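You operate a simulated robot arm through the tools that you are given. There is no shell and no other tool. Be economical: measure what you need, move in short steps, check, and stop when the job is done.

The job below is to be done with a simulated two-armed robot. You get a single attempt, and the scene is never put back.

JOB
Run the carriage home and clamp the slide cover over the rail.
Fine: carry the cover in both hands; both clamps turned over it.
Where things are to end (x, y in the base frame): slide cover within 0.02 m of [0.53, -0.21].

Only the result counts: the job must be done as asked and must still hold three seconds after the hand-in. Knocking over, shifting, dropping, spilling or breaking anything else fails it. Lids that push on must go on centred and level and be pressed home; caps that screw on are set level and turned clockwise until they are tight.

ROBOT AND FRAMES
Two 7-joint arms with two-finger parallel grippers on one trunk, on a base that drives. Base frame: it is fixed to the floor where the robot stands at the start and does not move with it; the origin is under the middle of the robot, x ahead of it, y to its left, z up. Lengths are in m, angles in degrees, forces in N, time in s.
The left shoulder is at the start at [0.07, 0.133, 1.176], the right one opposite. Places, roughly: bore sleeve [0.75, 1.5, 1]; carriage [0.5, -0.1, 0.9]; clevis bracket [0.75, 1.25, 0.75]; clevis pin [0.75, 1.25, 1]; gauge case latch [0.4, 1.5, 0.9]; gauge ring [0.75, 1, 0.75]; grease knob [0.7, 0.5, 1]; keeper [0.6, -0.9, 0.9]; keeper screw [0.7, -0.9, 0.9]; manifold block [0.75, 1.25, 0.75]; manifold coupler [0.75, 1.25, 1]; nozzle arm [0.6, 0.4, 1]; nylon die [0.75, 1.5, 0.75]; plug gauge [0.75, 1, 1]; rail lock screw [0.4, -0.4, 0.9]; round clamp [0.6, -0.1, 0.9]. Payload 1.57 kg a hand.
Tool frame (each hand has its own): the origin (TCP) lies between the finger pads and is the grasp point; the fingertips stand 0.03 m ahead of it; z points along the fingers, y is the line along which they close. The gripper opens to 0.08 m. The fingers are 0.017 m wide and 0.012 m thick; the gripper's body (0.04 by 0.082 m) begins 0.08 m behind the TCP.
Orientation is that of the tool frame in the base frame, as a unit quaternion [w, x, y, z]. With the fingers straight down and closing along the base's y, the tool's x points along the base's -x, its y along +y and its z along -z.

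CONTROLS
- The arms move only by the tool nudge_tool. It takes "left_plan", "right_plan" or both (then of equal length, played together; a hand with none holds still); each is a list of rows, each a list of 3 entries, a list of its own where there are three numbers: the shift along the tool's x, y, z in units of 25 mm (1.0 is 25 mm), then the turn, a rotation vector about the tool's x, y, z in units of 4 degrees (1.0 is 4 degrees), then the closure, from 0 (fully open) to 1 (shut). In form: [[[dx, dy, dz], [ax, ay, az], grip], ...]. A call has 1 to 12 rows; each row shifts and turns the commanded pose from where the row before left it, along the tool's axes as they then stand. A call with a number of a shift or a turn outside -1 to 1 is refused whole. Rows are played at 5 a second. More than 0.05 m and 8.6 degrees between two rows, or a gripper value outside its range, and nothing of the call is played. Where a pose cannot be reached the arm comes as near as it can. A force on the tool above 40 N (or 10 N above the force at the start of the call, whichever is more), or a blocked arm, ends the call early, and 0.2 s more pass. Each finger travels about 0.153 m/s and halts on what it meets, pressing with about 34 N; the grip force reading is that of the motor and also rises with nothing between the fingers. The clock runs only during rows and for 0.2 s after the last one: add rows that do not move to give the fingers time. It gives the time, the measured TCP pose, the force on the tool (base axes), the opening and the grip force at its end, in the units of the frame above (readings bear some noise), with the torque about the TCP (base axes, N m) and any sound that the robot's microphone picked up, and new pictures: "pictures" is both (left out), scene, wrist or none (wrist: the cameras of the hands that moved).
- Cameras (640 x 400 px; columns grow to the right, rows downward): "scene" is now at [0.1299, -0.0365, 1.4078]; the picture's right is [-0.41, -0.91, 0.00], its down [-0.49, 0.22, -0.84] and it looks along [0.77, -0.35, -0.54] (base axes); focal length 225 px, centre (320, 200). "left" rides on the left gripper at [0.072, 0.007, -0.122] in its tool frame; the picture's right is [-0.09, 1.00, 0.00], its down [-0.84, -0.08, -0.54] and it looks along [-0.54, -0.05, 0.84] (tool axes); focal length 238 px, centre (320, 200). "right" rides on the right gripper at [0.072, -0.007, -0.122] in its tool frame; the picture's right is [0.09, 1.00, 0.00], its down [-0.84, 0.08, -0.54] and it looks along [-0.54, 0.05, 0.84] (tool axes); focal length 238 px, centre (320, 200). There is no depth. A picture from a camera that has moved, and an enlarged one, comes with that camera's place and axes in the base frame and with its lens.
- raise_lower(by): slides the trunk up (or, below 0, down) by that many m; the arms and the scene camera ride with it, the base frame stays. It gives what a move gives, with no picture.
- base_move(legs): drives the robot by 1 to 6 legs, each [ahead, left, turn to the left] in m, m and degrees, along the robot's own axes; the way and the turn of a leg run together, so that a leg with both is an arc; at most 1.5 m and 180 degrees a leg. The arms and the cameras ride along, it lands a little off, and it stops where it bumps. It gives what a move gives, and a new picture of the scene camera.
- head_to(pan, tilt): turns the head with the scene camera to pan (to the left, within 86 degrees either way) and tilt (down, from -29 to 69), counted from straight ahead of the robot. It gives what a move gives, and a new picture of the scene camera.
- enlarge(camera, box): a new picture of the part [left, top, right, bottom] of that camera's present view, enlarged. It takes no simulated time.
- sign_off(): hands the job in; it is judged then, once.

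Work in short steps. Places have to be worked out from the pictures, the camera data and where the tool is seen: move nearer, look again, correct. Check each grasp and each placing, and mend what went wrong. You have 120 turns and 260 pictures in all, those below and enlarged ones among them. Open the grippers and draw the arms clear of the work before you hand the job in, unless the task says otherwise; then end with one line.

The tools are called after ">>>" as name(argument=value, ...) on one line, values as JSON. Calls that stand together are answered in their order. nudge_tool: Moves the arms, as the interface text tells. Its arguments: {"type":"object","properties":{"left_plan":{"type":"array"},"right_plan":{"type":"array"},"pictures":{"type":"string","enum":["both","scene","wrist","none"]}},"required":[]} The other tools are called the same way: raise_lower (by) slides the trunk up or down; base_move (legs) drives the base; head_to (pan, tilt) turns the head that bears the scene camera; enlarge (camera, box) takes an enlarged picture of a part of a camera's view; sign_off () hands the job in.

At the start:

```text
t: 0.0
left_eef_pos: [0.449, 0.0137, 1.1791]
left_tcp_rot: [-0.001, 0.001, 1.0, 0.001]
left_contact_force: [0.2, -0.2, 0.5]
left_ft_torque: [0.0, 0.01, 0.0]
left_opening: 0.0798
left_grip_force: 0.0
right_eef_pos: [0.3759, -0.3873, 1.2724]
right_tcp_rot: [0.0, 0.001, 1.0, 0.0]
right_contact_force: [0.3, 0.3, -0.4]
right_ft_torque: [0.0, 0.01, 0.03]
right_opening: 0.08
right_grip_force: 0.0
trunk travel left (down, up): [-0.75, 0.19]
robot x, y, heading: [-0.0036, -0.003, -0.2]
head pan, tilt: [-24.4, 32.4]
```

scene: 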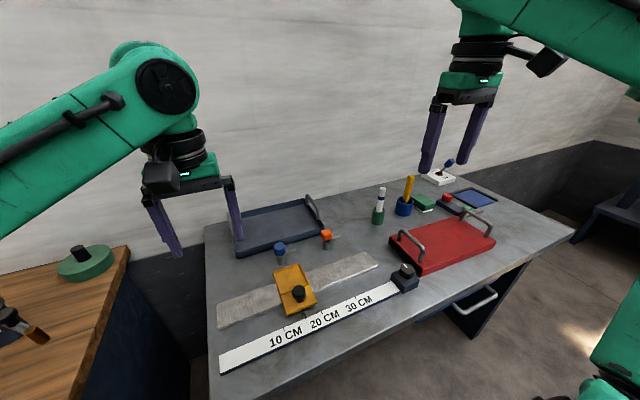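
right: 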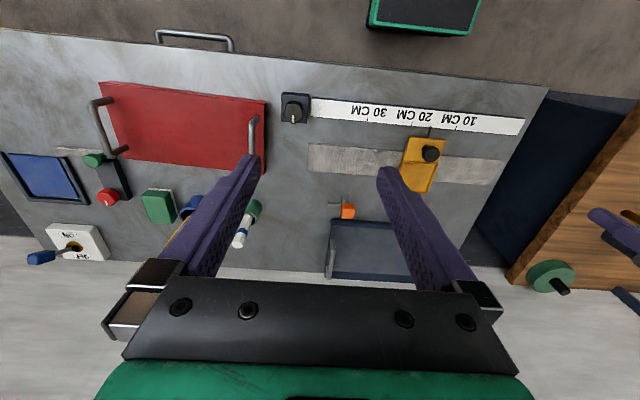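
left: 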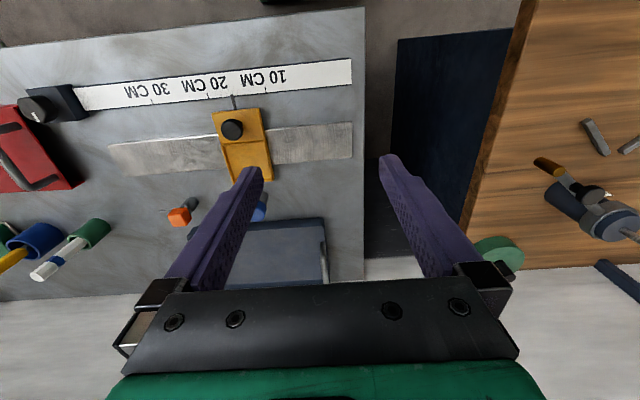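

I look closer at the table first.

>>> enlarge(camera="scene", box=[200, 170, 420, 380])

>>> enlarge(camera="right", box=[260, 60, 560, 290])

>>> enlarge(camera="scene", box=[340, 150, 560, 330])

```text
1.90 times, centred on (310, 275) of scene
camera zoom: at [0.1299, -0.0365, 1.4078], right [-0.41, -0.91, 0.0], down [-0.49, 0.22, -0.84], along [0.77, -0.35, -0.54], focal length 429 px, centre (339, 57)
```

zoom: 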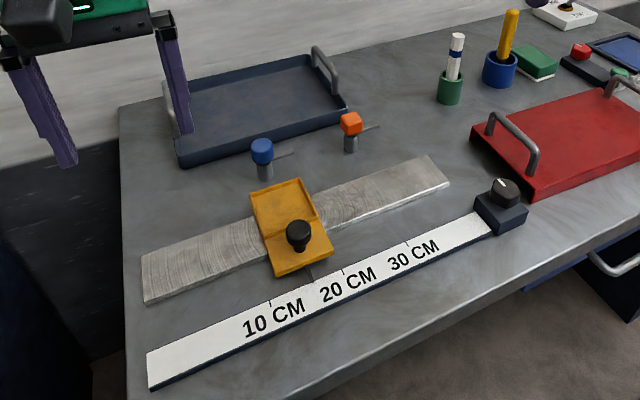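

```text
1.74 times, centred on (410, 175) of right
camera zoom: at [0.3055, -0.3922, 1.3928], right [-0.09, 1.0, 0.0], down [0.84, 0.08, 0.54], along [0.54, 0.05, -0.84], focal length 414 px, centre (164, 244)
```

zoom: 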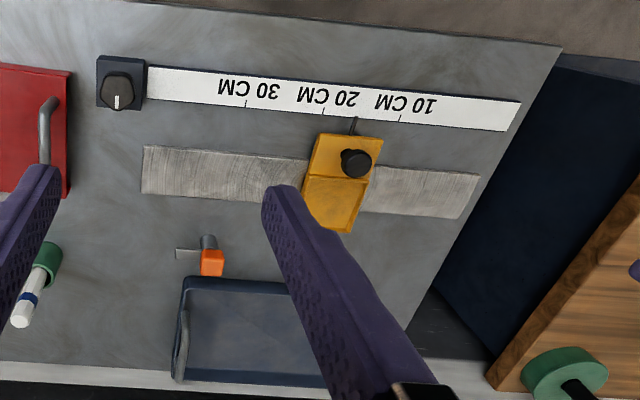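

```text
2.22 times, centred on (450, 240) of scene
camera zoom: at [0.1299, -0.0365, 1.4078], right [-0.41, -0.91, 0.0], down [-0.49, 0.22, -0.84], along [0.77, -0.35, -0.54], focal length 501 px, centre (31, 111)
```

zoom: 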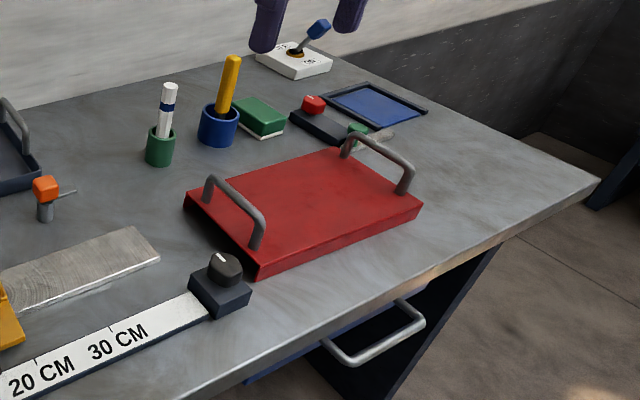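

The bench top here seems to be at z≈0.85 (two-camera triangulation): rail y from about 0.07 to -0.40 at x≈0.53, carriage y≈-0.13, home presumably the 0 cm (+y) end. I look at the lock screw and carriage in detail.

>>> enlarge(camera="right", box=[270, 75, 350, 135])

>>> enlarge(camera="left", box=[160, 80, 340, 220])

>>> enlarge(camera="scene", box=[360, 230, 460, 310])

```text
6.67 times, centred on (310, 105) of right
camera zoom: at [0.3055, -0.3922, 1.3928], right [-0.09, 1.0, 0.0], down [0.84, 0.08, 0.54], along [0.54, 0.05, -0.84], focal length 1589 px, centre (387, 833)
```

zoom: 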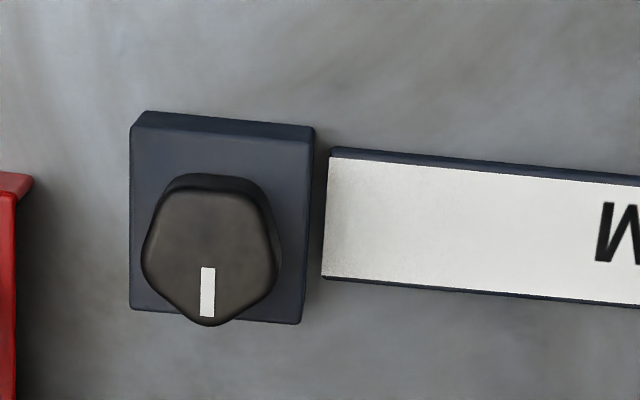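

```text
2.86 times, centred on (250, 150) of left
camera zoom: at [0.3767, 0.0186, 1.2998], right [0.09, 1.0, 0.0], down [0.84, -0.08, 0.54], along [0.54, -0.05, -0.84], focal length 681 px, centre (520, 343)
```

zoom: 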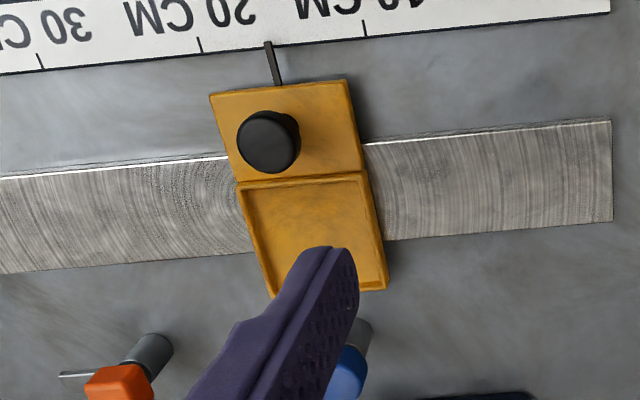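

```text
5.00 times, centred on (410, 270) of scene
camera zoom: at [0.1299, -0.0365, 1.4078], right [-0.41, -0.91, 0.0], down [-0.49, 0.22, -0.84], along [0.77, -0.35, -0.54], focal length 1127 px, centre (-130, -150)
```

zoom: 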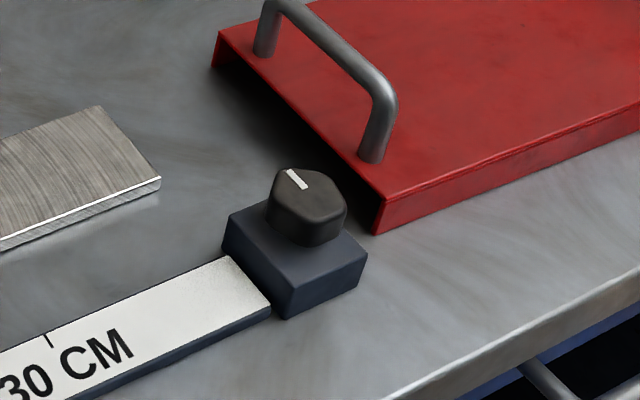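

Lock screw knob is at about (0.418, -0.434, top 0.91), carriage knob at (0.48, -0.137, top 0.907). I bring the right hand above the lock screw first and look.

>>> nudge_tool(right_plan=[[[-0.17, -0.19, 1], [0, 0, 0], 0], [[-0.17, -0.19, 1], [0, 0, 0], 0], [[-0.17, -0.19, 1], [0, 0, 0], 0], [[-0.17, -0.19, 1], [0, 0, 0], 0], [[-0.17, -0.19, 1], [0, 0, 0], 0], [[-0.17, -0.19, 1], [0, 0, 0], 0], [[-0.17, -0.19, 1], [0, 0, 0], 0], [[-0.17, -0.19, 1], [0, 0, 0], 0], [[-0.17, -0.19, 1], [0, 0, 0], 0], [[-0.17, -0.19, 1], [0, 0, 0], 0], [[0, 0, 0], [0, 0, 0], 0]])

```text
t: 2.4
left_eef_pos: [0.4485, 0.0123, 1.1785]
left_tcp_rot: [-0.001, -0.001, 1.0, 0.0]
left_contact_force: [0.3, 0.8, 0.3]
left_ft_torque: [0.01, 0.02, -0.02]
left_opening: 0.0802
left_grip_force: 0.1
right_eef_pos: [0.4182, -0.4341, 1.0213]
right_tcp_rot: [0.002, 0.001, 1.0, 0.0]
right_contact_force: [-0.6, 0.0, 0.2]
right_ft_torque: [0.03, 0.01, 0.04]
right_opening: 0.0803
right_grip_force: 0.1
trunk travel left (down, up): [-0.75, 0.19]
robot x, y, heading: [-0.001, -0.0012, 0.1]
head pan, tilt: [-24.4, 32.4]
camera scene: at [0.1296, -0.0363, 1.4078], right [-0.41, -0.91, 0.0], down [-0.49, 0.22, -0.84], along [0.77, -0.35, -0.54], focal length 225 px, centre (320, 200)
camera right: at [0.3469, -0.4405, 1.1419], right [-0.09, 1.0, 0.0], down [0.84, 0.08, 0.54], along [0.54, 0.05, -0.84], focal length 238 px, centre (320, 200)
```

scene: 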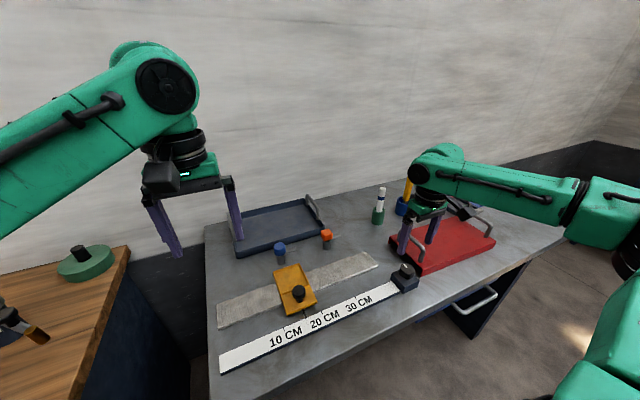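
right: 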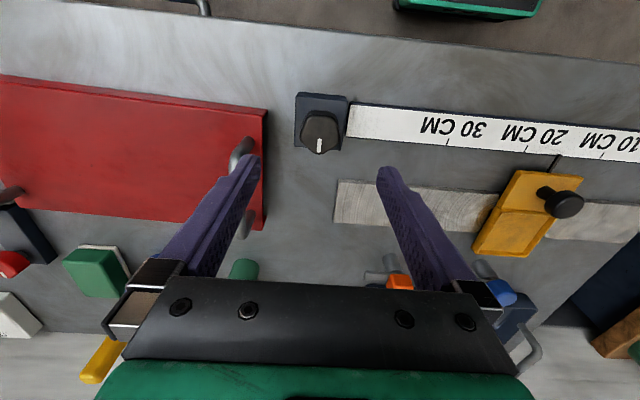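

Knob centre confirmed at about (0.415, -0.434). I narrow the fingers, so they clear the red cover beside it, and descend around the knob.

>>> nudge_tool(right_plan=[[[0.06, 0, 0], [0, 0, 0], 0.28], [[0.06, 0, 1], [0, 0, 0], 0.28], [[0, 0, 1], [0, 0, 0], 0.28], [[0, 0, 1], [0, 0, 0], 0.28], [[0, 0, 0.6], [0, 0, 0], 0.28], [[0, 0, 0.4], [0, 0, 0], 0.28], [[0, 0, 0], [0, 0, 0], 0.28]])

>>> enlarge(camera="scene", box=[350, 210, 470, 310])

```text
t: 4.0
left_eef_pos: [0.4487, 0.0138, 1.1786]
left_tcp_rot: [-0.001, 0.0, 1.0, 0.001]
left_contact_force: [-0.4, -0.6, -0.2]
left_ft_torque: [-0.01, 0.03, -0.01]
left_opening: 0.08
left_grip_force: 0.1
right_eef_pos: [0.4158, -0.4332, 0.9224]
right_tcp_rot: [0.001, 0.001, 1.0, 0.0]
right_contact_force: [-0.6, -0.7, -0.4]
right_ft_torque: [-0.03, -0.01, -0.01]
right_opening: 0.0577
right_grip_force: 0.0
trunk travel left (down, up): [-0.75, 0.19]
robot x, y, heading: [0.0, 0.0002, -0.1]
head pan, tilt: [-24.4, 32.4]
camera scene: at [0.1298, -0.0365, 1.4078], right [-0.41, -0.91, 0.0], down [-0.49, 0.22, -0.84], along [0.77, -0.35, -0.54], focal length 225 px, centre (320, 200)
camera right: at [0.3446, -0.4396, 1.0428], right [-0.09, 1.0, 0.0], down [0.84, 0.08, 0.54], along [0.54, 0.05, -0.84], focal length 238 px, centre (320, 200)
```

scene: 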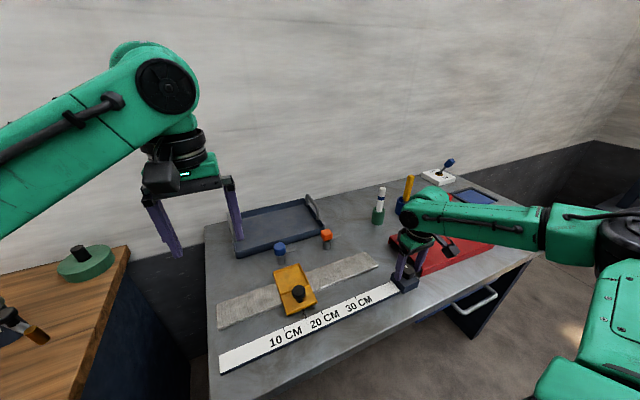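
right: 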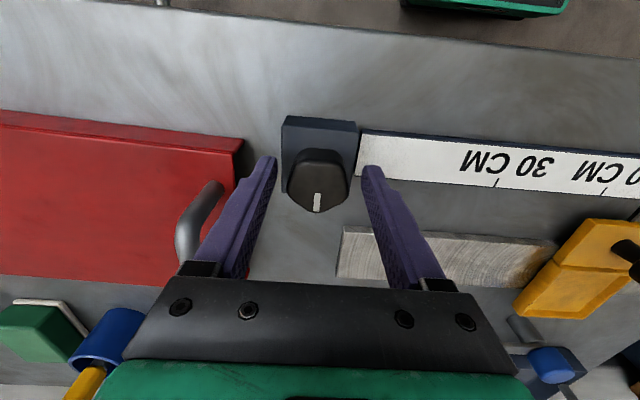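

```text
4.00 times, centred on (410, 260) of scene
camera zoom: at [0.1298, -0.0365, 1.4078], right [-0.41, -0.91, 0.0], down [-0.49, 0.22, -0.84], along [0.77, -0.35, -0.54], focal length 902 px, centre (-40, -40)
```

zoom: 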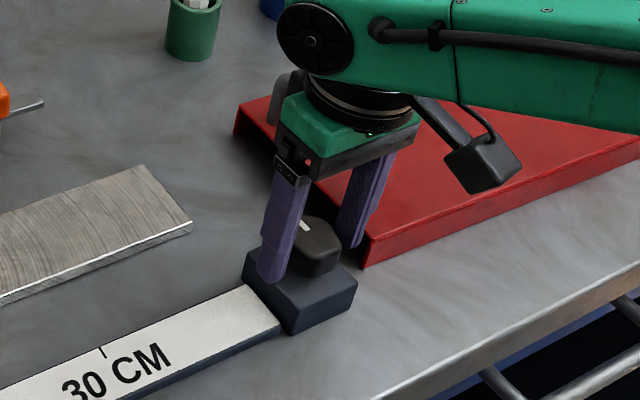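

Fingers straddle the knob well. I lower 9 mm more and close.

>>> nudge_tool(right_plan=[[[-0.1, 0, 0.36], [0, 0, 0], 0.28], [[0, 0, 0], [0, 0, 0], 0.5], [[0, 0, 0], [0, 0, 0], 0.8], [[0, 0, 0], [0, 0, 0], 1], [[0, 0, 0], [0, 0, 0], 1]], pictures="wrist")

```text
t: 5.2
left_eef_pos: [0.4496, 0.0123, 1.1773]
left_tcp_rot: [0.0, 0.0, 1.0, -0.001]
left_contact_force: [-0.1, -1.2, -1.0]
left_ft_torque: [0.0, 0.05, -0.01]
left_opening: 0.0797
left_grip_force: 0.1
right_eef_pos: [0.419, -0.4356, 0.9117]
right_tcp_rot: [0.001, 0.001, 1.0, 0.0]
right_contact_force: [1.1, -2.4, 0.5]
right_ft_torque: [-0.19, -0.07, -0.02]
right_opening: 0.0402
right_grip_force: 44.8
trunk travel left (down, up): [-0.75, 0.19]
robot x, y, heading: [-0.003, 0.0003, -0.0]
head pan, tilt: [-24.4, 32.4]
camera right: at [0.3477, -0.4405, 1.0334], right [-0.09, 1.0, 0.0], down [0.84, 0.08, 0.54], along [0.54, 0.05, -0.84], focal length 238 px, centre (320, 200)
```

right: 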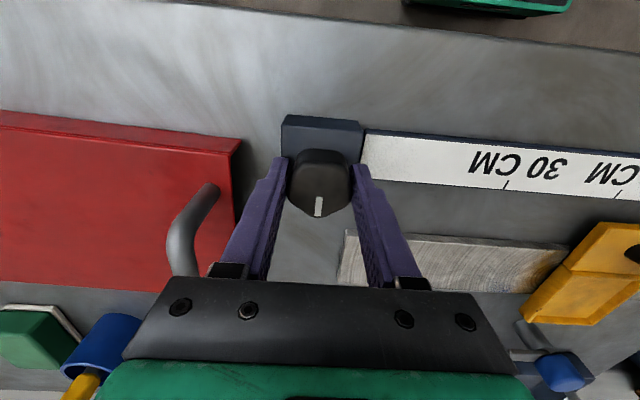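

Gripped at 40 mm. I turn it counter-clockwise (loosening) 24° and watch torque and sound.

>>> nudge_tool(right_plan=[[[0, 0, 0], [0, 0, -1], 1], [[0, 0, 0], [0, 0, -1], 1], [[0, 0, 0], [0, 0, -1], 1], [[0, 0, 0], [0, 0, -1], 1], [[0, 0, 0], [0, 0, -1], 1], [[0, 0, 0], [0, 0, -1], 1]], pictures="wrist")

```text
t: 6.6
left_eef_pos: [0.4486, 0.0131, 1.1777]
left_tcp_rot: [-0.001, 0.0, 1.0, 0.0]
left_contact_force: [-1.2, -1.2, -0.3]
left_ft_torque: [0.0, -0.01, -0.03]
left_opening: 0.0799
left_grip_force: 0.1
right_eef_pos: [0.4192, -0.4346, 0.9114]
right_tcp_rot: [0.0, -0.209, 0.978, 0.0]
right_contact_force: [-0.1, -1.4, -1.4]
right_ft_torque: [0.0, -0.01, -0.87]
right_opening: 0.0398
right_grip_force: 45.0
trunk travel left (down, up): [-0.75, 0.19]
robot x, y, heading: [0.0006, -0.0002, 0.0]
head pan, tilt: [-24.4, 32.4]
camera right: at [0.356, -0.4698, 1.0334], right [-0.49, 0.87, 0.0], down [0.73, 0.41, 0.54], along [0.47, 0.27, -0.84], focal length 238 px, centre (320, 200)
```

right: 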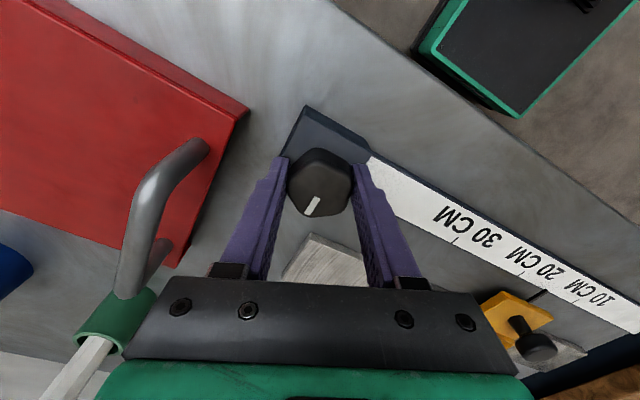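

>>> enlarge(camera="right", box=[270, 130, 370, 230])

>>> enlarge(camera="scene", box=[380, 240, 440, 300])

```text
4.00 times, centred on (320, 180) of right
camera zoom: at [0.356, -0.4698, 1.0334], right [-0.49, 0.87, 0.0], down [0.73, 0.41, 0.54], along [0.47, 0.27, -0.84], focal length 953 px, centre (320, 280)
```

zoom: 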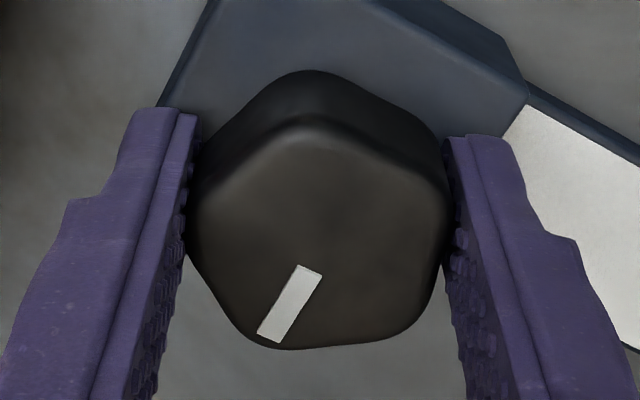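

```text
6.67 times, centred on (410, 270) of scene
camera zoom: at [0.1301, -0.0371, 1.4077], right [-0.41, -0.91, 0.0], down [-0.49, 0.22, -0.84], along [0.77, -0.35, -0.54], focal length 1503 px, centre (-280, -267)
```

zoom: 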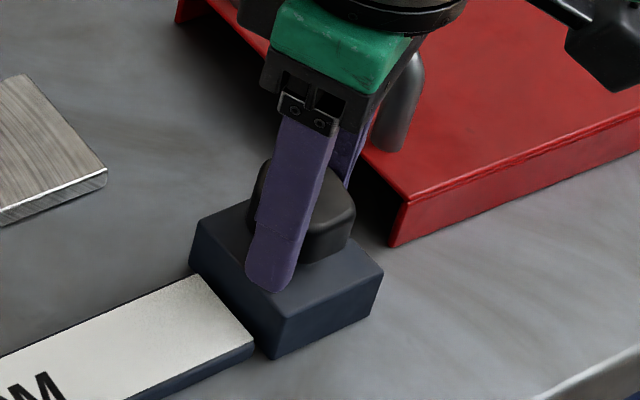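

The knob did not turn: the mark still points +x and the fingers slipped at ~0.9 Nm. Before forcing it I release, turn the wrist back, and bring the left hand over the carriage knob to test whether it is free.

>>> nudge_tool(right_plan=[[[0, 0, 0], [0, 0, 0], 0.28], [[0, 0, 0], [0, 0, 0], 0.28], [[0, 0, 0], [0, 0, 1], 0.28], [[0, 0, 0], [0, 0, 1], 0.28], [[0, 0, 0], [0, 0, 1], 0.28], [[0, 0, 0], [0, 0, 1], 0.28], [[0, 0, 0], [0, 0, 1], 0.28], [[0, 0, 0], [0, 0, 1], 0.28], [[0, 0, -0.8], [0, 0, 0], 0.28], [[0, 0, -0.8], [0, 0, 0], 0.28]], left_plan=[[[-0.15, -0.75, 0.8], [0, 0, 0], 0], [[-0.15, -0.75, 0.8], [0, 0, 0], 0], [[-0.15, -0.75, 0.8], [0, 0, 0], 0], [[-0.15, -0.75, 0.8], [0, 0, 0], 0], [[-0.15, -0.75, 0.8], [0, 0, 0], 0], [[-0.15, -0.75, 0.8], [0, 0, 0], 0], [[-0.15, -0.75, 0.8], [0, 0, 0], 0], [[-0.15, -0.75, 0.8], [0, 0, 0], 0], [[0, 0, 0.8], [0, 0, 0], 0.2], [[0, 0, 0.4], [0, 0, 0], 0.2]])

```text
t: 8.8
left_eef_pos: [0.4796, -0.1371, 0.9891]
left_tcp_rot: [0.0, 0.0, 1.0, 0.0]
left_contact_force: [0.0, 0.1, 0.4]
left_ft_torque: [-0.01, 0.01, 0.01]
left_opening: 0.0639
left_grip_force: 0.0
right_eef_pos: [0.4178, -0.4338, 0.9535]
right_tcp_rot: [0.0, 0.001, 1.0, 0.0]
right_contact_force: [-0.5, -1.1, 0.1]
right_ft_torque: [0.02, 0.01, 0.02]
right_opening: 0.0576
right_grip_force: 0.1
trunk travel left (down, up): [-0.75, 0.19]
robot x, y, heading: [-0.0017, 0.0027, 0.1]
head pan, tilt: [-24.4, 32.4]
camera scene: at [0.1295, -0.0362, 1.4078], right [-0.41, -0.91, 0.0], down [-0.49, 0.22, -0.84], along [0.77, -0.35, -0.54], focal length 225 px, centre (320, 200)
camera right: at [0.3472, -0.4402, 1.0743], right [-0.09, 1.0, 0.0], down [0.84, 0.08, 0.54], along [0.54, 0.05, -0.84], focal length 238 px, centre (320, 200)
camera left: at [0.4068, -0.1318, 1.1099], right [0.09, 1.0, 0.0], down [0.84, -0.08, 0.54], along [0.54, -0.05, -0.84], focal length 238 px, centre (320, 200)
```

scene: 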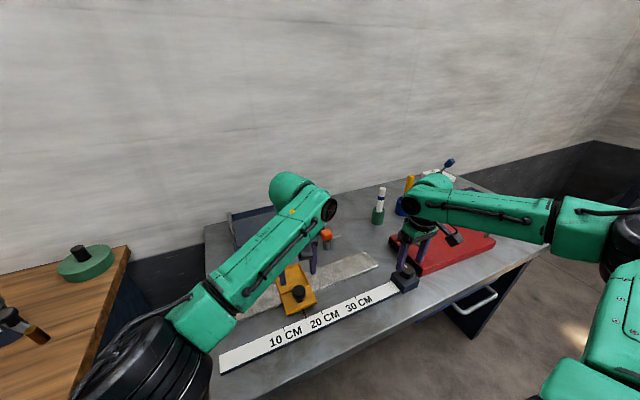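
right: 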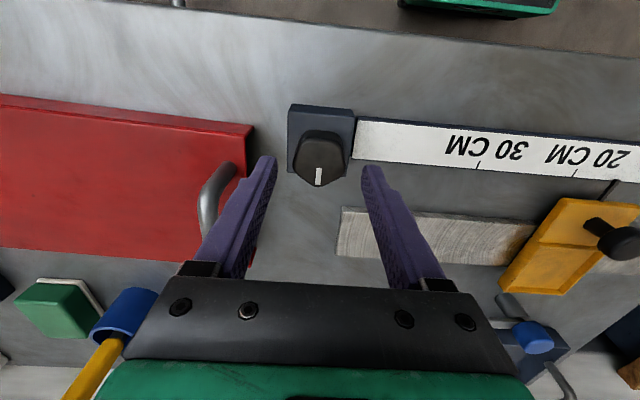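
left: 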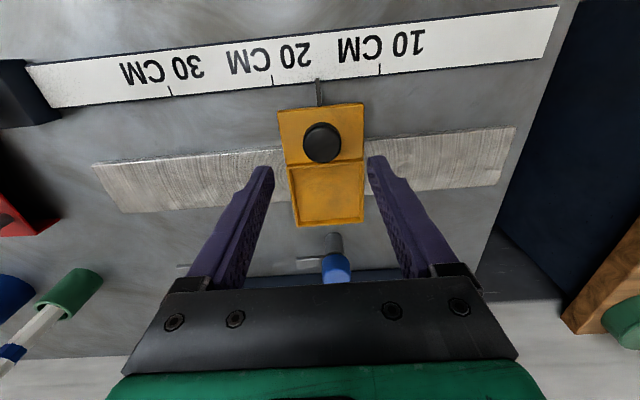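

Left fingers are aligned with the carriage knob (0.478, -0.137). Descend and close.

>>> nudge_tool(left_plan=[[[0, 0, 1], [0, 0, 0], 0.2], [[0, 0, 1], [0, 0, 0], 0.2], [[0, 0, 0.8], [0, 0, 0], 0.2], [[0, 0, 0], [0, 0, 0], 0.5], [[0, 0, 0], [0, 0, 0], 0.8], [[0, 0, 0], [0, 0, 0], 0.9], [[0, 0, 0], [0, 0, 0], 0.9]], pictures="wrist")

```text
t: 10.4
left_eef_pos: [0.4793, -0.1372, 0.9177]
left_tcp_rot: [-0.001, 0.0, 1.0, -0.001]
left_contact_force: [-1.7, 2.6, -4.9]
left_ft_torque: [-0.11, -0.94, 0.2]
left_opening: 0.0338
left_grip_force: 41.9
right_eef_pos: [0.4202, -0.4338, 0.9528]
right_tcp_rot: [-0.001, 0.002, 1.0, 0.0]
right_contact_force: [0.5, 0.5, 0.5]
right_ft_torque: [0.0, 0.0, 0.02]
right_opening: 0.0577
right_grip_force: 0.1
trunk travel left (down, up): [-0.75, 0.19]
robot x, y, heading: [0.0014, 0.0002, -0.3]
head pan, tilt: [-24.4, 32.4]
camera left: at [0.4076, -0.1317, 1.04], right [0.09, 1.0, 0.0], down [0.84, -0.08, 0.54], along [0.54, -0.05, -0.84], focal length 238 px, centre (320, 200)
```

left: 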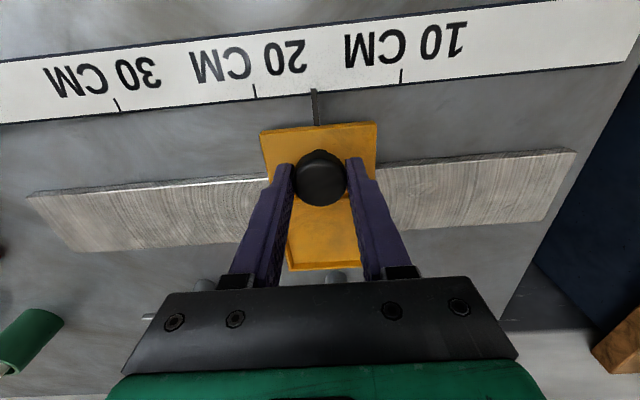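

Gripped. I lift 2 mm to unload the plate and try moving 10 mm toward +y (0 cm).

>>> nudge_tool(left_plan=[[[0, 0, -0.08], [0, 0, 0], 0.9], [[0, 0.1, 0], [0, 0, 0], 0.9], [[0, 0.1, 0], [0, 0, 0], 0.9], [[0, 0.1, 0], [0, 0, 0], 0.9], [[0, 0.1, 0], [0, 0, 0], 0.9]], pictures="wrist")

```text
t: 11.6
left_eef_pos: [0.4806, -0.128, 0.9183]
left_tcp_rot: [-0.004, 0.001, 1.0, 0.0]
left_contact_force: [-4.5, -1.8, -21.6]
left_ft_torque: [-0.04, 0.41, -0.33]
left_opening: 0.0338
left_grip_force: 41.1
right_eef_pos: [0.4204, -0.4348, 0.9515]
right_tcp_rot: [-0.001, 0.001, 1.0, 0.0]
right_contact_force: [0.1, 0.0, -0.3]
right_ft_torque: [0.05, -0.01, 0.02]
right_opening: 0.0577
right_grip_force: 0.1
trunk travel left (down, up): [-0.75, 0.19]
robot x, y, heading: [-0.0045, 0.0015, -0.1]
head pan, tilt: [-24.4, 32.4]
camera left: at [0.4083, -0.1228, 1.0405], right [0.09, 1.0, 0.0], down [0.84, -0.08, 0.54], along [0.53, -0.05, -0.84], focal length 238 px, centre (320, 200)
```

left: 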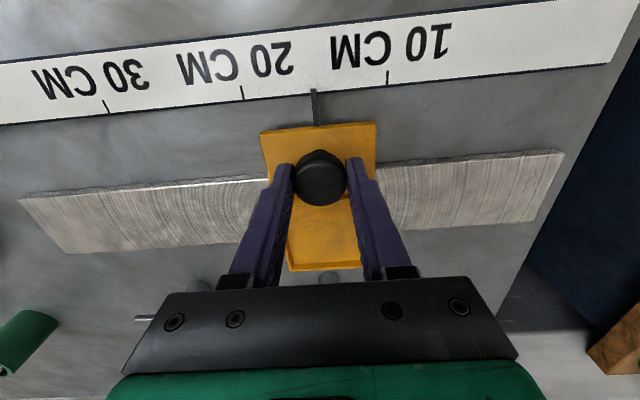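

The carriage slides freely (pointer now ~15 cm), so the lock is already open. I ease the vertical pull and run it toward 0 cm.

>>> nudge_tool(left_plan=[[[0, 0, 0.08], [0, 0, 0], 0.9], [[0, 0.5, 0], [0, 0, 0], 0.9], [[0, 0.5, 0], [0, 0, 0], 0.9], [[0, 0.5, 0], [0, 0, 0], 0.9], [[0, 0.5, 0], [0, 0, 0], 0.9], [[0, 0.5, 0], [0, 0, 0], 0.9], [[0, 0.5, 0], [0, 0, 0], 0.9], [[0, 0.5, 0], [0, 0, 0], 0.9], [[0, 0.5, 0], [0, 0, 0], 0.9], [[0, 0.5, 0], [0, 0, 0], 0.9], [[0, 0.5, 0], [0, 0, 0], 0.9]])

```text
t: 14.0
left_eef_pos: [0.48, -0.0015, 0.9183]
left_tcp_rot: [0.0, -0.001, 1.0, 0.001]
left_contact_force: [7.4, -0.8, 8.8]
left_ft_torque: [0.23, -0.54, -0.06]
left_opening: 0.0336
left_grip_force: 42.0
right_eef_pos: [0.4188, -0.4334, 0.953]
right_tcp_rot: [-0.001, 0.001, 1.0, 0.0]
right_contact_force: [-0.8, -0.3, 0.1]
right_ft_torque: [-0.01, 0.04, -0.01]
right_opening: 0.0579
right_grip_force: 0.1
trunk travel left (down, up): [-0.75, 0.19]
robot x, y, heading: [0.0017, 0.0004, 0.5]
head pan, tilt: [-24.4, 32.4]
camera scene: at [0.1307, -0.0356, 1.4078], right [-0.41, -0.91, 0.0], down [-0.49, 0.22, -0.84], along [0.77, -0.35, -0.54], focal length 225 px, centre (320, 200)
camera left: at [0.4073, 0.0037, 1.0401], right [0.09, 1.0, 0.0], down [0.84, -0.08, 0.54], along [0.54, -0.05, -0.84], focal length 238 px, centre (320, 200)
```

scene: 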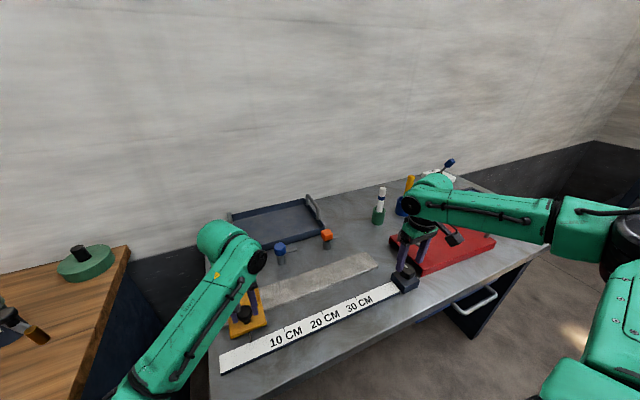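
left: 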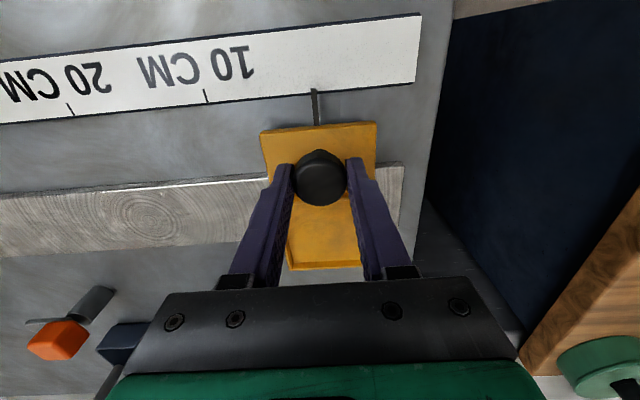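

About 2.5 cm remain to the 0. I creep on, 2.5 mm per row, to find the stop.

>>> nudge_tool(left_plan=[[[0, 0.12, 0], [0, 0, 0], 0.9], [[0, 0.12, 0], [0, 0, 0], 0.9], [[0, 0.12, 0], [0, 0, 0], 0.9], [[0, 0.12, 0], [0, 0, 0], 0.9], [[0, 0.12, 0], [0, 0, 0], 0.9], [[0, 0.12, 0], [0, 0, 0], 0.9], [[0, 0.12, 0], [0, 0, 0], 0.9], [[0, 0.12, 0], [0, 0, 0], 0.9]], pictures="wrist")

```text
t: 15.8
left_eef_pos: [0.4791, 0.0203, 0.9189]
left_tcp_rot: [0.0, 0.0, 1.0, 0.001]
left_contact_force: [14.5, -1.8, 20.2]
left_ft_torque: [0.07, 0.19, -0.02]
left_opening: 0.0336
left_grip_force: 41.6
right_eef_pos: [0.4188, -0.4348, 0.9528]
right_tcp_rot: [0.0, 0.0, 1.0, 0.0]
right_contact_force: [0.5, 0.7, -0.3]
right_ft_torque: [0.02, 0.01, 0.01]
right_opening: 0.0579
right_grip_force: 0.0
trunk travel left (down, up): [-0.75, 0.19]
robot x, y, heading: [-0.0029, -0.003, 0.2]
head pan, tilt: [-24.4, 32.4]
camera left: at [0.4074, 0.0267, 1.0401], right [0.09, 1.0, 0.0], down [0.84, -0.08, 0.54], along [0.54, -0.05, -0.84], focal length 238 px, centre (320, 200)
```

left: 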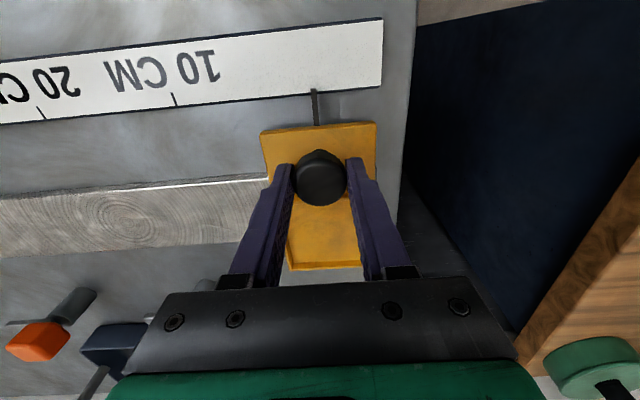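

No stop yet; pointer is ~0.1–0.3 cm from 0. I ease the press and creep further.

>>> nudge_tool(left_plan=[[[0, 0.1, -0.03], [0, 0, 0], 0.9], [[0, 0.1, 0], [0, 0, 0], 0.9], [[0, 0.1, 0], [0, 0, 0], 0.9], [[0, 0.1, 0], [0, 0, 0], 0.9], [[0, 0.1, 0], [0, 0, 0], 0.9], [[0, 0.1, 0], [0, 0, 0], 0.9], [[0, 0.1, 0], [0, 0, 0], 0.9], [[0, 0.1, 0], [0, 0, 0], 0.9]], pictures="wrist")

```text
t: 17.1
left_eef_pos: [0.4807, 0.0224, 0.9178]
left_tcp_rot: [0.001, 0.007, 1.0, -0.01]
left_contact_force: [2.7, -24.0, -3.0]
left_ft_torque: [0.44, -0.91, 0.36]
left_opening: 0.0342
left_grip_force: 41.9
right_eef_pos: [0.4193, -0.4377, 0.9508]
right_tcp_rot: [-0.001, 0.002, 1.0, 0.001]
right_contact_force: [0.7, 0.5, 0.5]
right_ft_torque: [-0.09, 0.0, 0.02]
right_opening: 0.0576
right_grip_force: 0.0
trunk travel left (down, up): [-0.75, 0.19]
robot x, y, heading: [0.0024, -0.0065, -0.3]
head pan, tilt: [-24.4, 32.4]
stopped in row 6 (left hand): the force on the tool passed its limit (the readings are from after the stop); the commanded pose is now the measured one
camera left: at [0.4073, 0.0315, 1.0396], right [0.11, 0.99, -0.02], down [0.83, -0.08, 0.54], along [0.54, -0.07, -0.84], focal length 238 px, centre (320, 200)
```

left: 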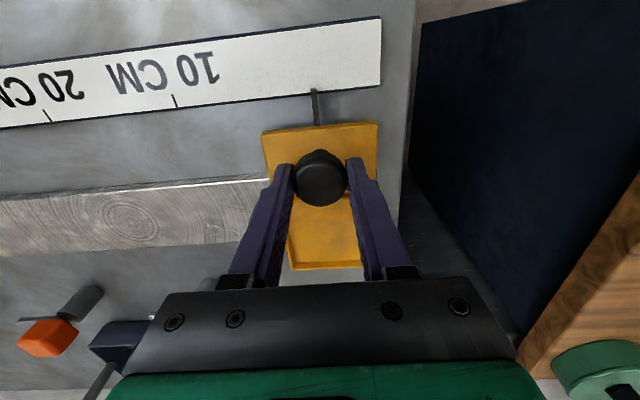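

The hard stop is reached at 0 cm. I release and lift the left hand, also lift the right, and check the carriage stays.

>>> nudge_tool(left_plan=[[[0, 0, 0], [0, 0, 0], 0.2], [[0, 0, 0], [0, 0, 0], 0.2], [[0, 0, -1], [0, 0, 0], 0.2], [[0, 0, -1], [0, 0, 0], 0.2], [[0, 0, -1], [0, 0, 0], 0.2], [[0, 0, -1], [0, 0, 0], 0.2], [[0, 0, -1], [0, 0, 0], 0.2], [[0, 0, -1], [0, 0, 0], 0.2], [[0, 0, -1], [0, 0, 0], 0.2]], right_plan=[[[0, 0, -1], [0, 0, 0], 0.28], [[0, 0, -1], [0, 0, 0], 0.28], [[0, 0, -1], [0, 0, 0], 0.28], [[0, 0, -1], [0, 0, 0], 0.28], [[0, 0, -1], [0, 0, 0], 0.28], [[0, 0, -1], [0, 0, 0], 0.28], [[0, 0, 0], [0, 0, 0], 0], [[0, 0, 0], [0, 0, 0], 0], [[0, 0, 0], [0, 0, 0], 0]])

```text
t: 19.1
left_eef_pos: [0.4781, 0.0328, 1.0937]
left_tcp_rot: [0.001, 0.003, 1.0, -0.006]
left_contact_force: [0.2, -0.1, -0.4]
left_ft_torque: [0.0, 0.02, 0.01]
left_opening: 0.0638
left_grip_force: 0.0
right_eef_pos: [0.4171, -0.4356, 1.1034]
right_tcp_rot: [0.0, 0.001, 1.0, 0.0]
right_contact_force: [-0.1, 0.1, -0.5]
right_ft_torque: [-0.01, -0.01, -0.06]
right_opening: 0.0799
right_grip_force: 0.2
trunk travel left (down, up): [-0.75, 0.19]
robot x, y, heading: [0.0013, -0.0039, 0.1]
head pan, tilt: [-24.4, 32.4]
camera scene: at [0.1291, -0.037, 1.4078], right [-0.41, -0.91, 0.0], down [-0.49, 0.22, -0.84], along [0.77, -0.35, -0.54], focal length 225 px, centre (320, 200)
camera right: at [0.3458, -0.4402, 1.2245], right [-0.09, 1.0, 0.0], down [0.84, 0.08, 0.54], along [0.54, 0.05, -0.84], focal length 238 px, centre (320, 200)
camera left: at [0.4051, 0.0398, 1.2155], right [0.1, 1.0, -0.01], down [0.84, -0.08, 0.54], along [0.54, -0.06, -0.84], focal length 238 px, centre (320, 200)
```

scene: 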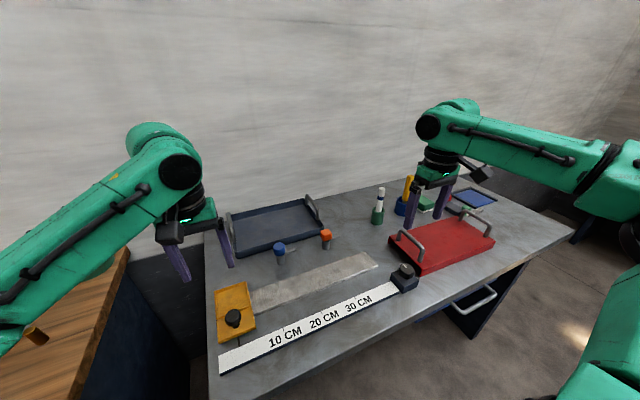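
right: 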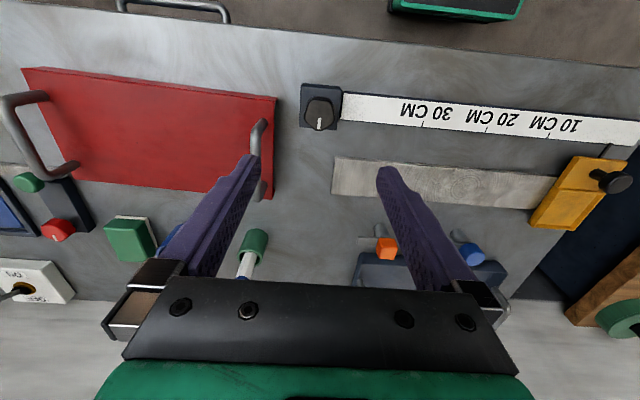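
left: 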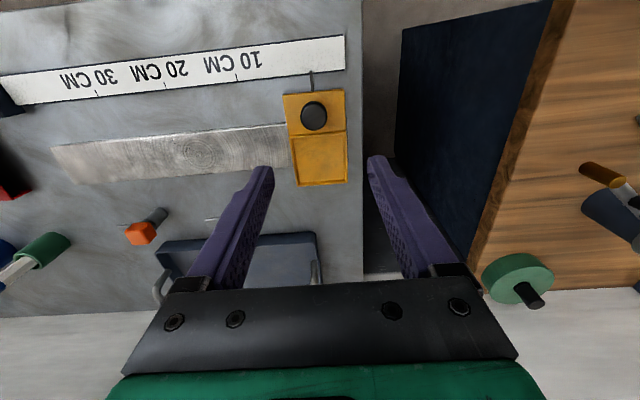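

Carriage stays home. The red cover is about 0.31 × 0.16 m, centre ≈ (0.483, -0.649), handle bars along x at y ≈ -0.505 and -0.795. I set the hands 0.29 m apart symmetrically, then drive right 0.65 m to face the cover.

>>> nudge_tool(left_plan=[[[0, 0.41, 0], [0, 0, 0], 0], [[0, 0.41, 0], [0, 0, 0], 0], [[0, 0.41, 0], [0, 0, 0], 0], [[0, 0.41, 0], [0, 0, 0], 0], [[0, 0.41, 0], [0, 0, 0], 0], [[0, 0.41, 0], [0, 0, 0], 0], [[0, 0.41, 0], [0, 0, 0], 0], [[0, 0.41, 0], [0, 0, 0], 0], [[0, 0.41, 0], [0, 0, 0], 0], [[0, 0.41, 0], [0, 0, 0], 0], [[0, 0.41, 0], [0, 0, 0], 0], [[0, 0, 0], [0, 0, 0], 0]], right_plan=[[[-0.24, 1, 0], [0, 0, 0], 0], [[-0.24, 1, 0], [0, 0, 0], 0], [[-0.24, 1, 0], [0, 0, 0], 0], [[-0.24, 1, 0], [0, 0, 0], 0], [[-0.24, 1, 0], [0, 0, 0], 0], [[-0.24, 1, 0], [0, 0, 0], 0], [[-0.24, 1, 0], [0, 0, 0], 0], [[-0.24, 1, 0], [0, 0, 0], 0], [[-0.24, 1, 0], [0, 0, 0], 0], [[-0.24, 1, 0], [0, 0, 0], 0], [[-0.24, 1, 0], [0, 0, 0], 0], [[0, 0.6, 0], [0, 0, 0], 0]], pictures="none")

>>> base_move(legs=[[0, -0.65, 0]])

>>> head_to(pan=0, tilt=45)

```text
t: 21.7
left_eef_pos: [0.4783, 0.1426, 1.0922]
left_tcp_rot: [0.0, 0.004, 1.0, -0.006]
left_contact_force: [-0.3, 0.5, 0.2]
left_ft_torque: [0.04, 0.02, -0.01]
left_opening: 0.08
left_grip_force: 0.0
right_eef_pos: [0.4865, -0.1456, 1.1028]
right_tcp_rot: [0.0, 0.002, 1.0, -0.001]
right_contact_force: [0.6, -0.5, -0.4]
right_ft_torque: [0.03, -0.04, -0.04]
right_opening: 0.08
right_grip_force: 0.1
trunk travel left (down, up): [-0.75, 0.19]
robot x, y, heading: [0.0051, -0.0025, -0.0]
head pan, tilt: [-24.4, 32.4]
```

```text
t: 25.3
left_eef_pos: [0.4781, -0.505, 1.0918]
left_tcp_rot: [0.0, 0.005, 1.0, -0.006]
left_contact_force: [-0.2, -0.2, -0.2]
left_ft_torque: [-0.01, -0.03, 0.04]
left_opening: 0.0799
left_grip_force: 0.1
right_eef_pos: [0.4829, -0.7938, 1.1036]
right_tcp_rot: [-0.001, 0.003, 1.0, -0.002]
right_contact_force: [0.8, -0.5, 0.7]
right_ft_torque: [0.03, -0.01, 0.01]
right_opening: 0.0801
right_grip_force: 0.0
trunk travel left (down, up): [-0.75, 0.19]
robot x, y, heading: [-0.0038, -0.6435, -0.5]
head pan, tilt: [-24.4, 32.4]
camera scene: at [0.1274, -0.6831, 1.4078], right [-0.42, -0.91, 0.0], down [-0.49, 0.22, -0.84], along [0.77, -0.35, -0.54], focal length 225 px, centre (320, 200)
```

scene: 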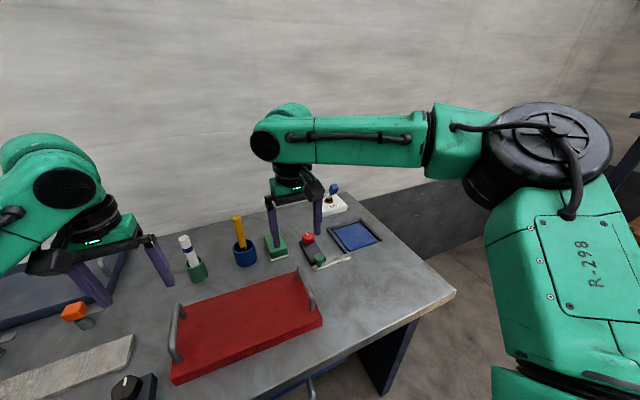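

```text
t: 26.1
left_eef_pos: [0.4781, -0.5043, 1.0935]
left_tcp_rot: [0.0, 0.006, 1.0, -0.007]
left_contact_force: [0.0, 0.1, -0.1]
left_ft_torque: [-0.02, -0.01, 0.0]
left_opening: 0.08
left_grip_force: 0.1
right_eef_pos: [0.483, -0.7938, 1.1038]
right_tcp_rot: [0.0, 0.003, 1.0, 0.0]
right_contact_force: [-0.3, 0.2, 0.0]
right_ft_torque: [0.0, -0.01, 0.0]
right_opening: 0.0799
right_grip_force: 0.0
trunk travel left (down, up): [-0.75, 0.19]
robot x, y, heading: [-0.0021, -0.6452, -0.3]
head pan, tilt: [0.0, 45.0]
camera scene: at [0.1275, -0.6472, 1.3889], right [-0.01, -1.0, 0.0], down [-0.71, 0.0, -0.71], along [0.71, 0.0, -0.71], focal length 225 px, centre (320, 200)
```

scene: 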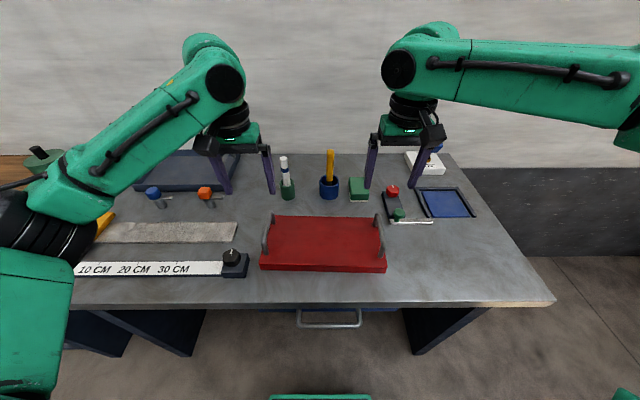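

Hands are over the handles. I descend both to z≈1.0 for a wrist-camera check.

>>> nudge_tool(left_plan=[[[0, 0, 0.9], [0, 0, 0], 0], [[0, 0, 0.9], [0, 0, 0], 0], [[0, 0, 0.9], [0, 0, 0], 0], [[0, 0, 1], [0, 0, 0], 0], [[0, 0, 0], [0, 0, 0], 0]], right_plan=[[[0, 0, 1], [0, 0, 0], 0], [[0, 0, 1], [0, 0, 0], 0], [[0, 0, 1], [0, 0, 0], 0], [[0, 0, 1], [0, 0, 0], 0], [[0, 0, 0.1], [0, 0, 0], 0]])

```text
t: 27.4
left_eef_pos: [0.477, -0.5076, 1.0]
left_tcp_rot: [0.0, 0.005, 1.0, -0.006]
left_contact_force: [0.0, 0.1, 0.1]
left_ft_torque: [-0.03, 0.01, -0.03]
left_opening: 0.0797
left_grip_force: 0.1
right_eef_pos: [0.4837, -0.7936, 1.0006]
right_tcp_rot: [0.001, 0.003, 1.0, 0.0]
right_contact_force: [-0.6, 1.1, 0.9]
right_ft_torque: [0.0, 0.02, -0.01]
right_opening: 0.0798
right_grip_force: 0.1
trunk travel left (down, up): [-0.75, 0.19]
robot x, y, heading: [-0.0038, -0.6442, -0.2]
head pan, tilt: [0.0, 45.0]
camera scene: at [0.1271, -0.6471, 1.3889], right [-0.01, -1.0, 0.0], down [-0.71, 0.0, -0.71], along [0.71, 0.0, -0.71], focal length 225 px, centre (320, 200)
camera right: at [0.4116, -0.7994, 1.1218], right [-0.09, 1.0, 0.0], down [0.84, 0.07, 0.54], along [0.54, 0.05, -0.84], focal length 238 px, centre (320, 200)
camera left: at [0.4048, -0.4991, 1.1211], right [0.1, 0.99, -0.01], down [0.84, -0.08, 0.54], along [0.54, -0.07, -0.84], focal length 238 px, centre (320, 200)
```

scene: 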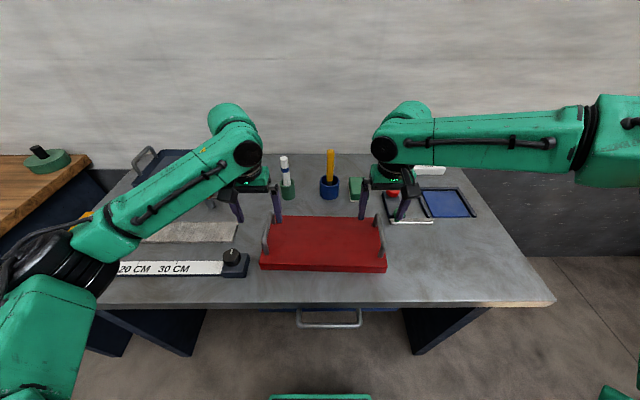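
right: 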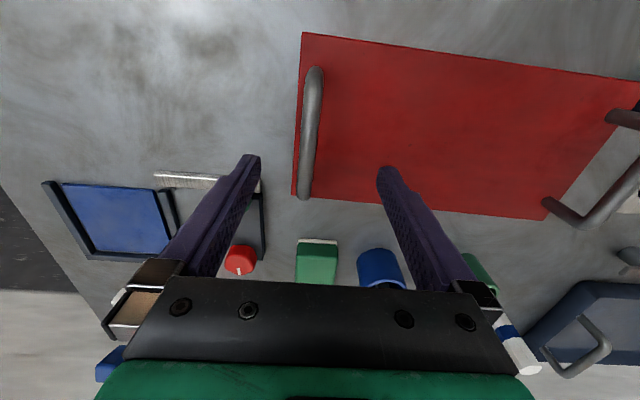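
left: 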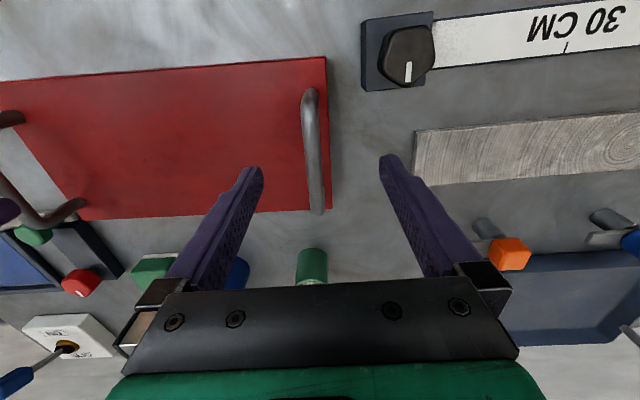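

Handle bars are at y≈-0.802 (right) and -0.5155 (left), mid x≈0.481. I correct laterally and descend 65 mm.

>>> nudge_tool(left_plan=[[[-0.2, -0.32, 0], [0, 0, 0], 0], [[0, 0, 1], [0, 0, 0], 0.1], [[0, 0, 1], [0, 0, 0], 0.2], [[0, 0, 0.6], [0, 0, 0], 0.3], [[0, 0, 0], [0, 0, 0], 0.3]], right_plan=[[[0.1, -0.34, 0], [0, 0, 0], 0], [[0, 0, 1], [0, 0, 0], 0.1], [[0, 0, 1], [0, 0, 0], 0.2], [[0, 0, 0.6], [0, 0, 0], 0.3], [[0, 0, 0], [0, 0, 0], 0.3]])

>>> enlarge(camera="scene", box=[220, 190, 420, 290])

```text
t: 28.6
left_eef_pos: [0.4831, -0.5152, 0.9347]
left_tcp_rot: [0.001, 0.005, 1.0, -0.005]
left_contact_force: [-0.4, -0.5, 0.7]
left_ft_torque: [-0.01, 0.03, -0.01]
left_opening: 0.056
left_grip_force: 0.1
right_eef_pos: [0.4805, -0.8011, 0.9371]
right_tcp_rot: [0.0, 0.003, 1.0, 0.001]
right_contact_force: [-0.9, 0.0, 0.3]
right_ft_torque: [0.01, -0.03, -0.02]
right_opening: 0.0562
right_grip_force: 0.1
trunk travel left (down, up): [-0.75, 0.19]
robot x, y, heading: [-0.0043, -0.6474, -0.2]
head pan, tilt: [0.0, 45.0]
camera scene: at [0.1273, -0.6467, 1.3889], right [-0.01, -1.0, 0.0], down [-0.71, 0.0, -0.71], along [0.71, 0.0, -0.71], focal length 225 px, centre (320, 200)
camera right: at [0.4084, -0.8066, 1.0574], right [-0.08, 1.0, 0.0], down [0.84, 0.07, 0.54], along [0.54, 0.05, -0.84], focal length 238 px, centre (320, 200)
camera left: at [0.4105, -0.507, 1.0566], right [0.1, 0.99, -0.01], down [0.84, -0.08, 0.54], along [0.54, -0.07, -0.84], focal length 238 px, centre (320, 200)
```

scene: 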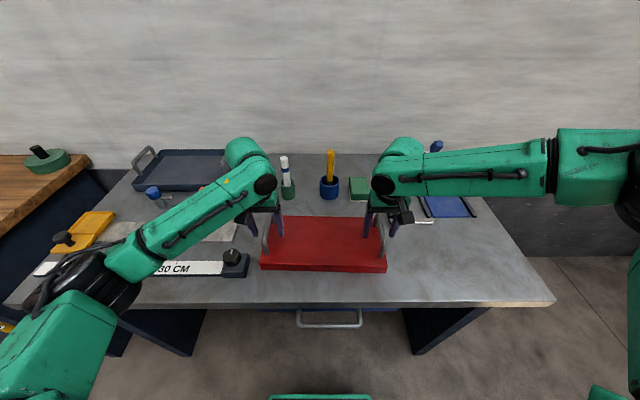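
right: 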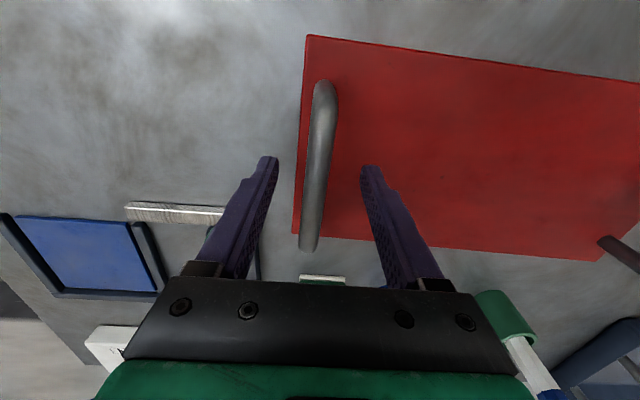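
left: 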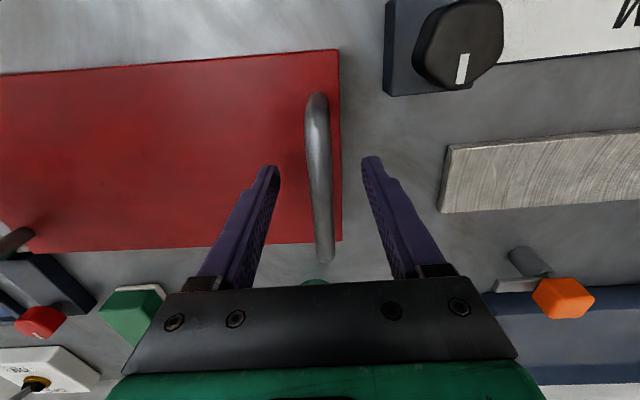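

```text
3.20 times, centred on (320, 240) of scene
camera zoom: at [0.1273, -0.6467, 1.3889], right [-0.01, -1.0, 0.0], down [-0.71, 0.0, -0.71], along [0.71, 0.0, -0.71], focal length 721 px, centre (320, 72)
```

zoom: 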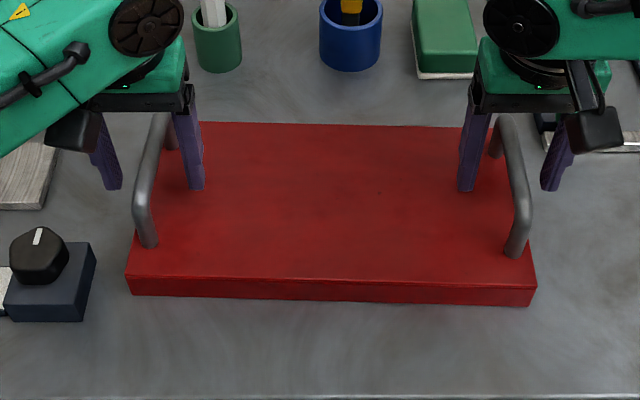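

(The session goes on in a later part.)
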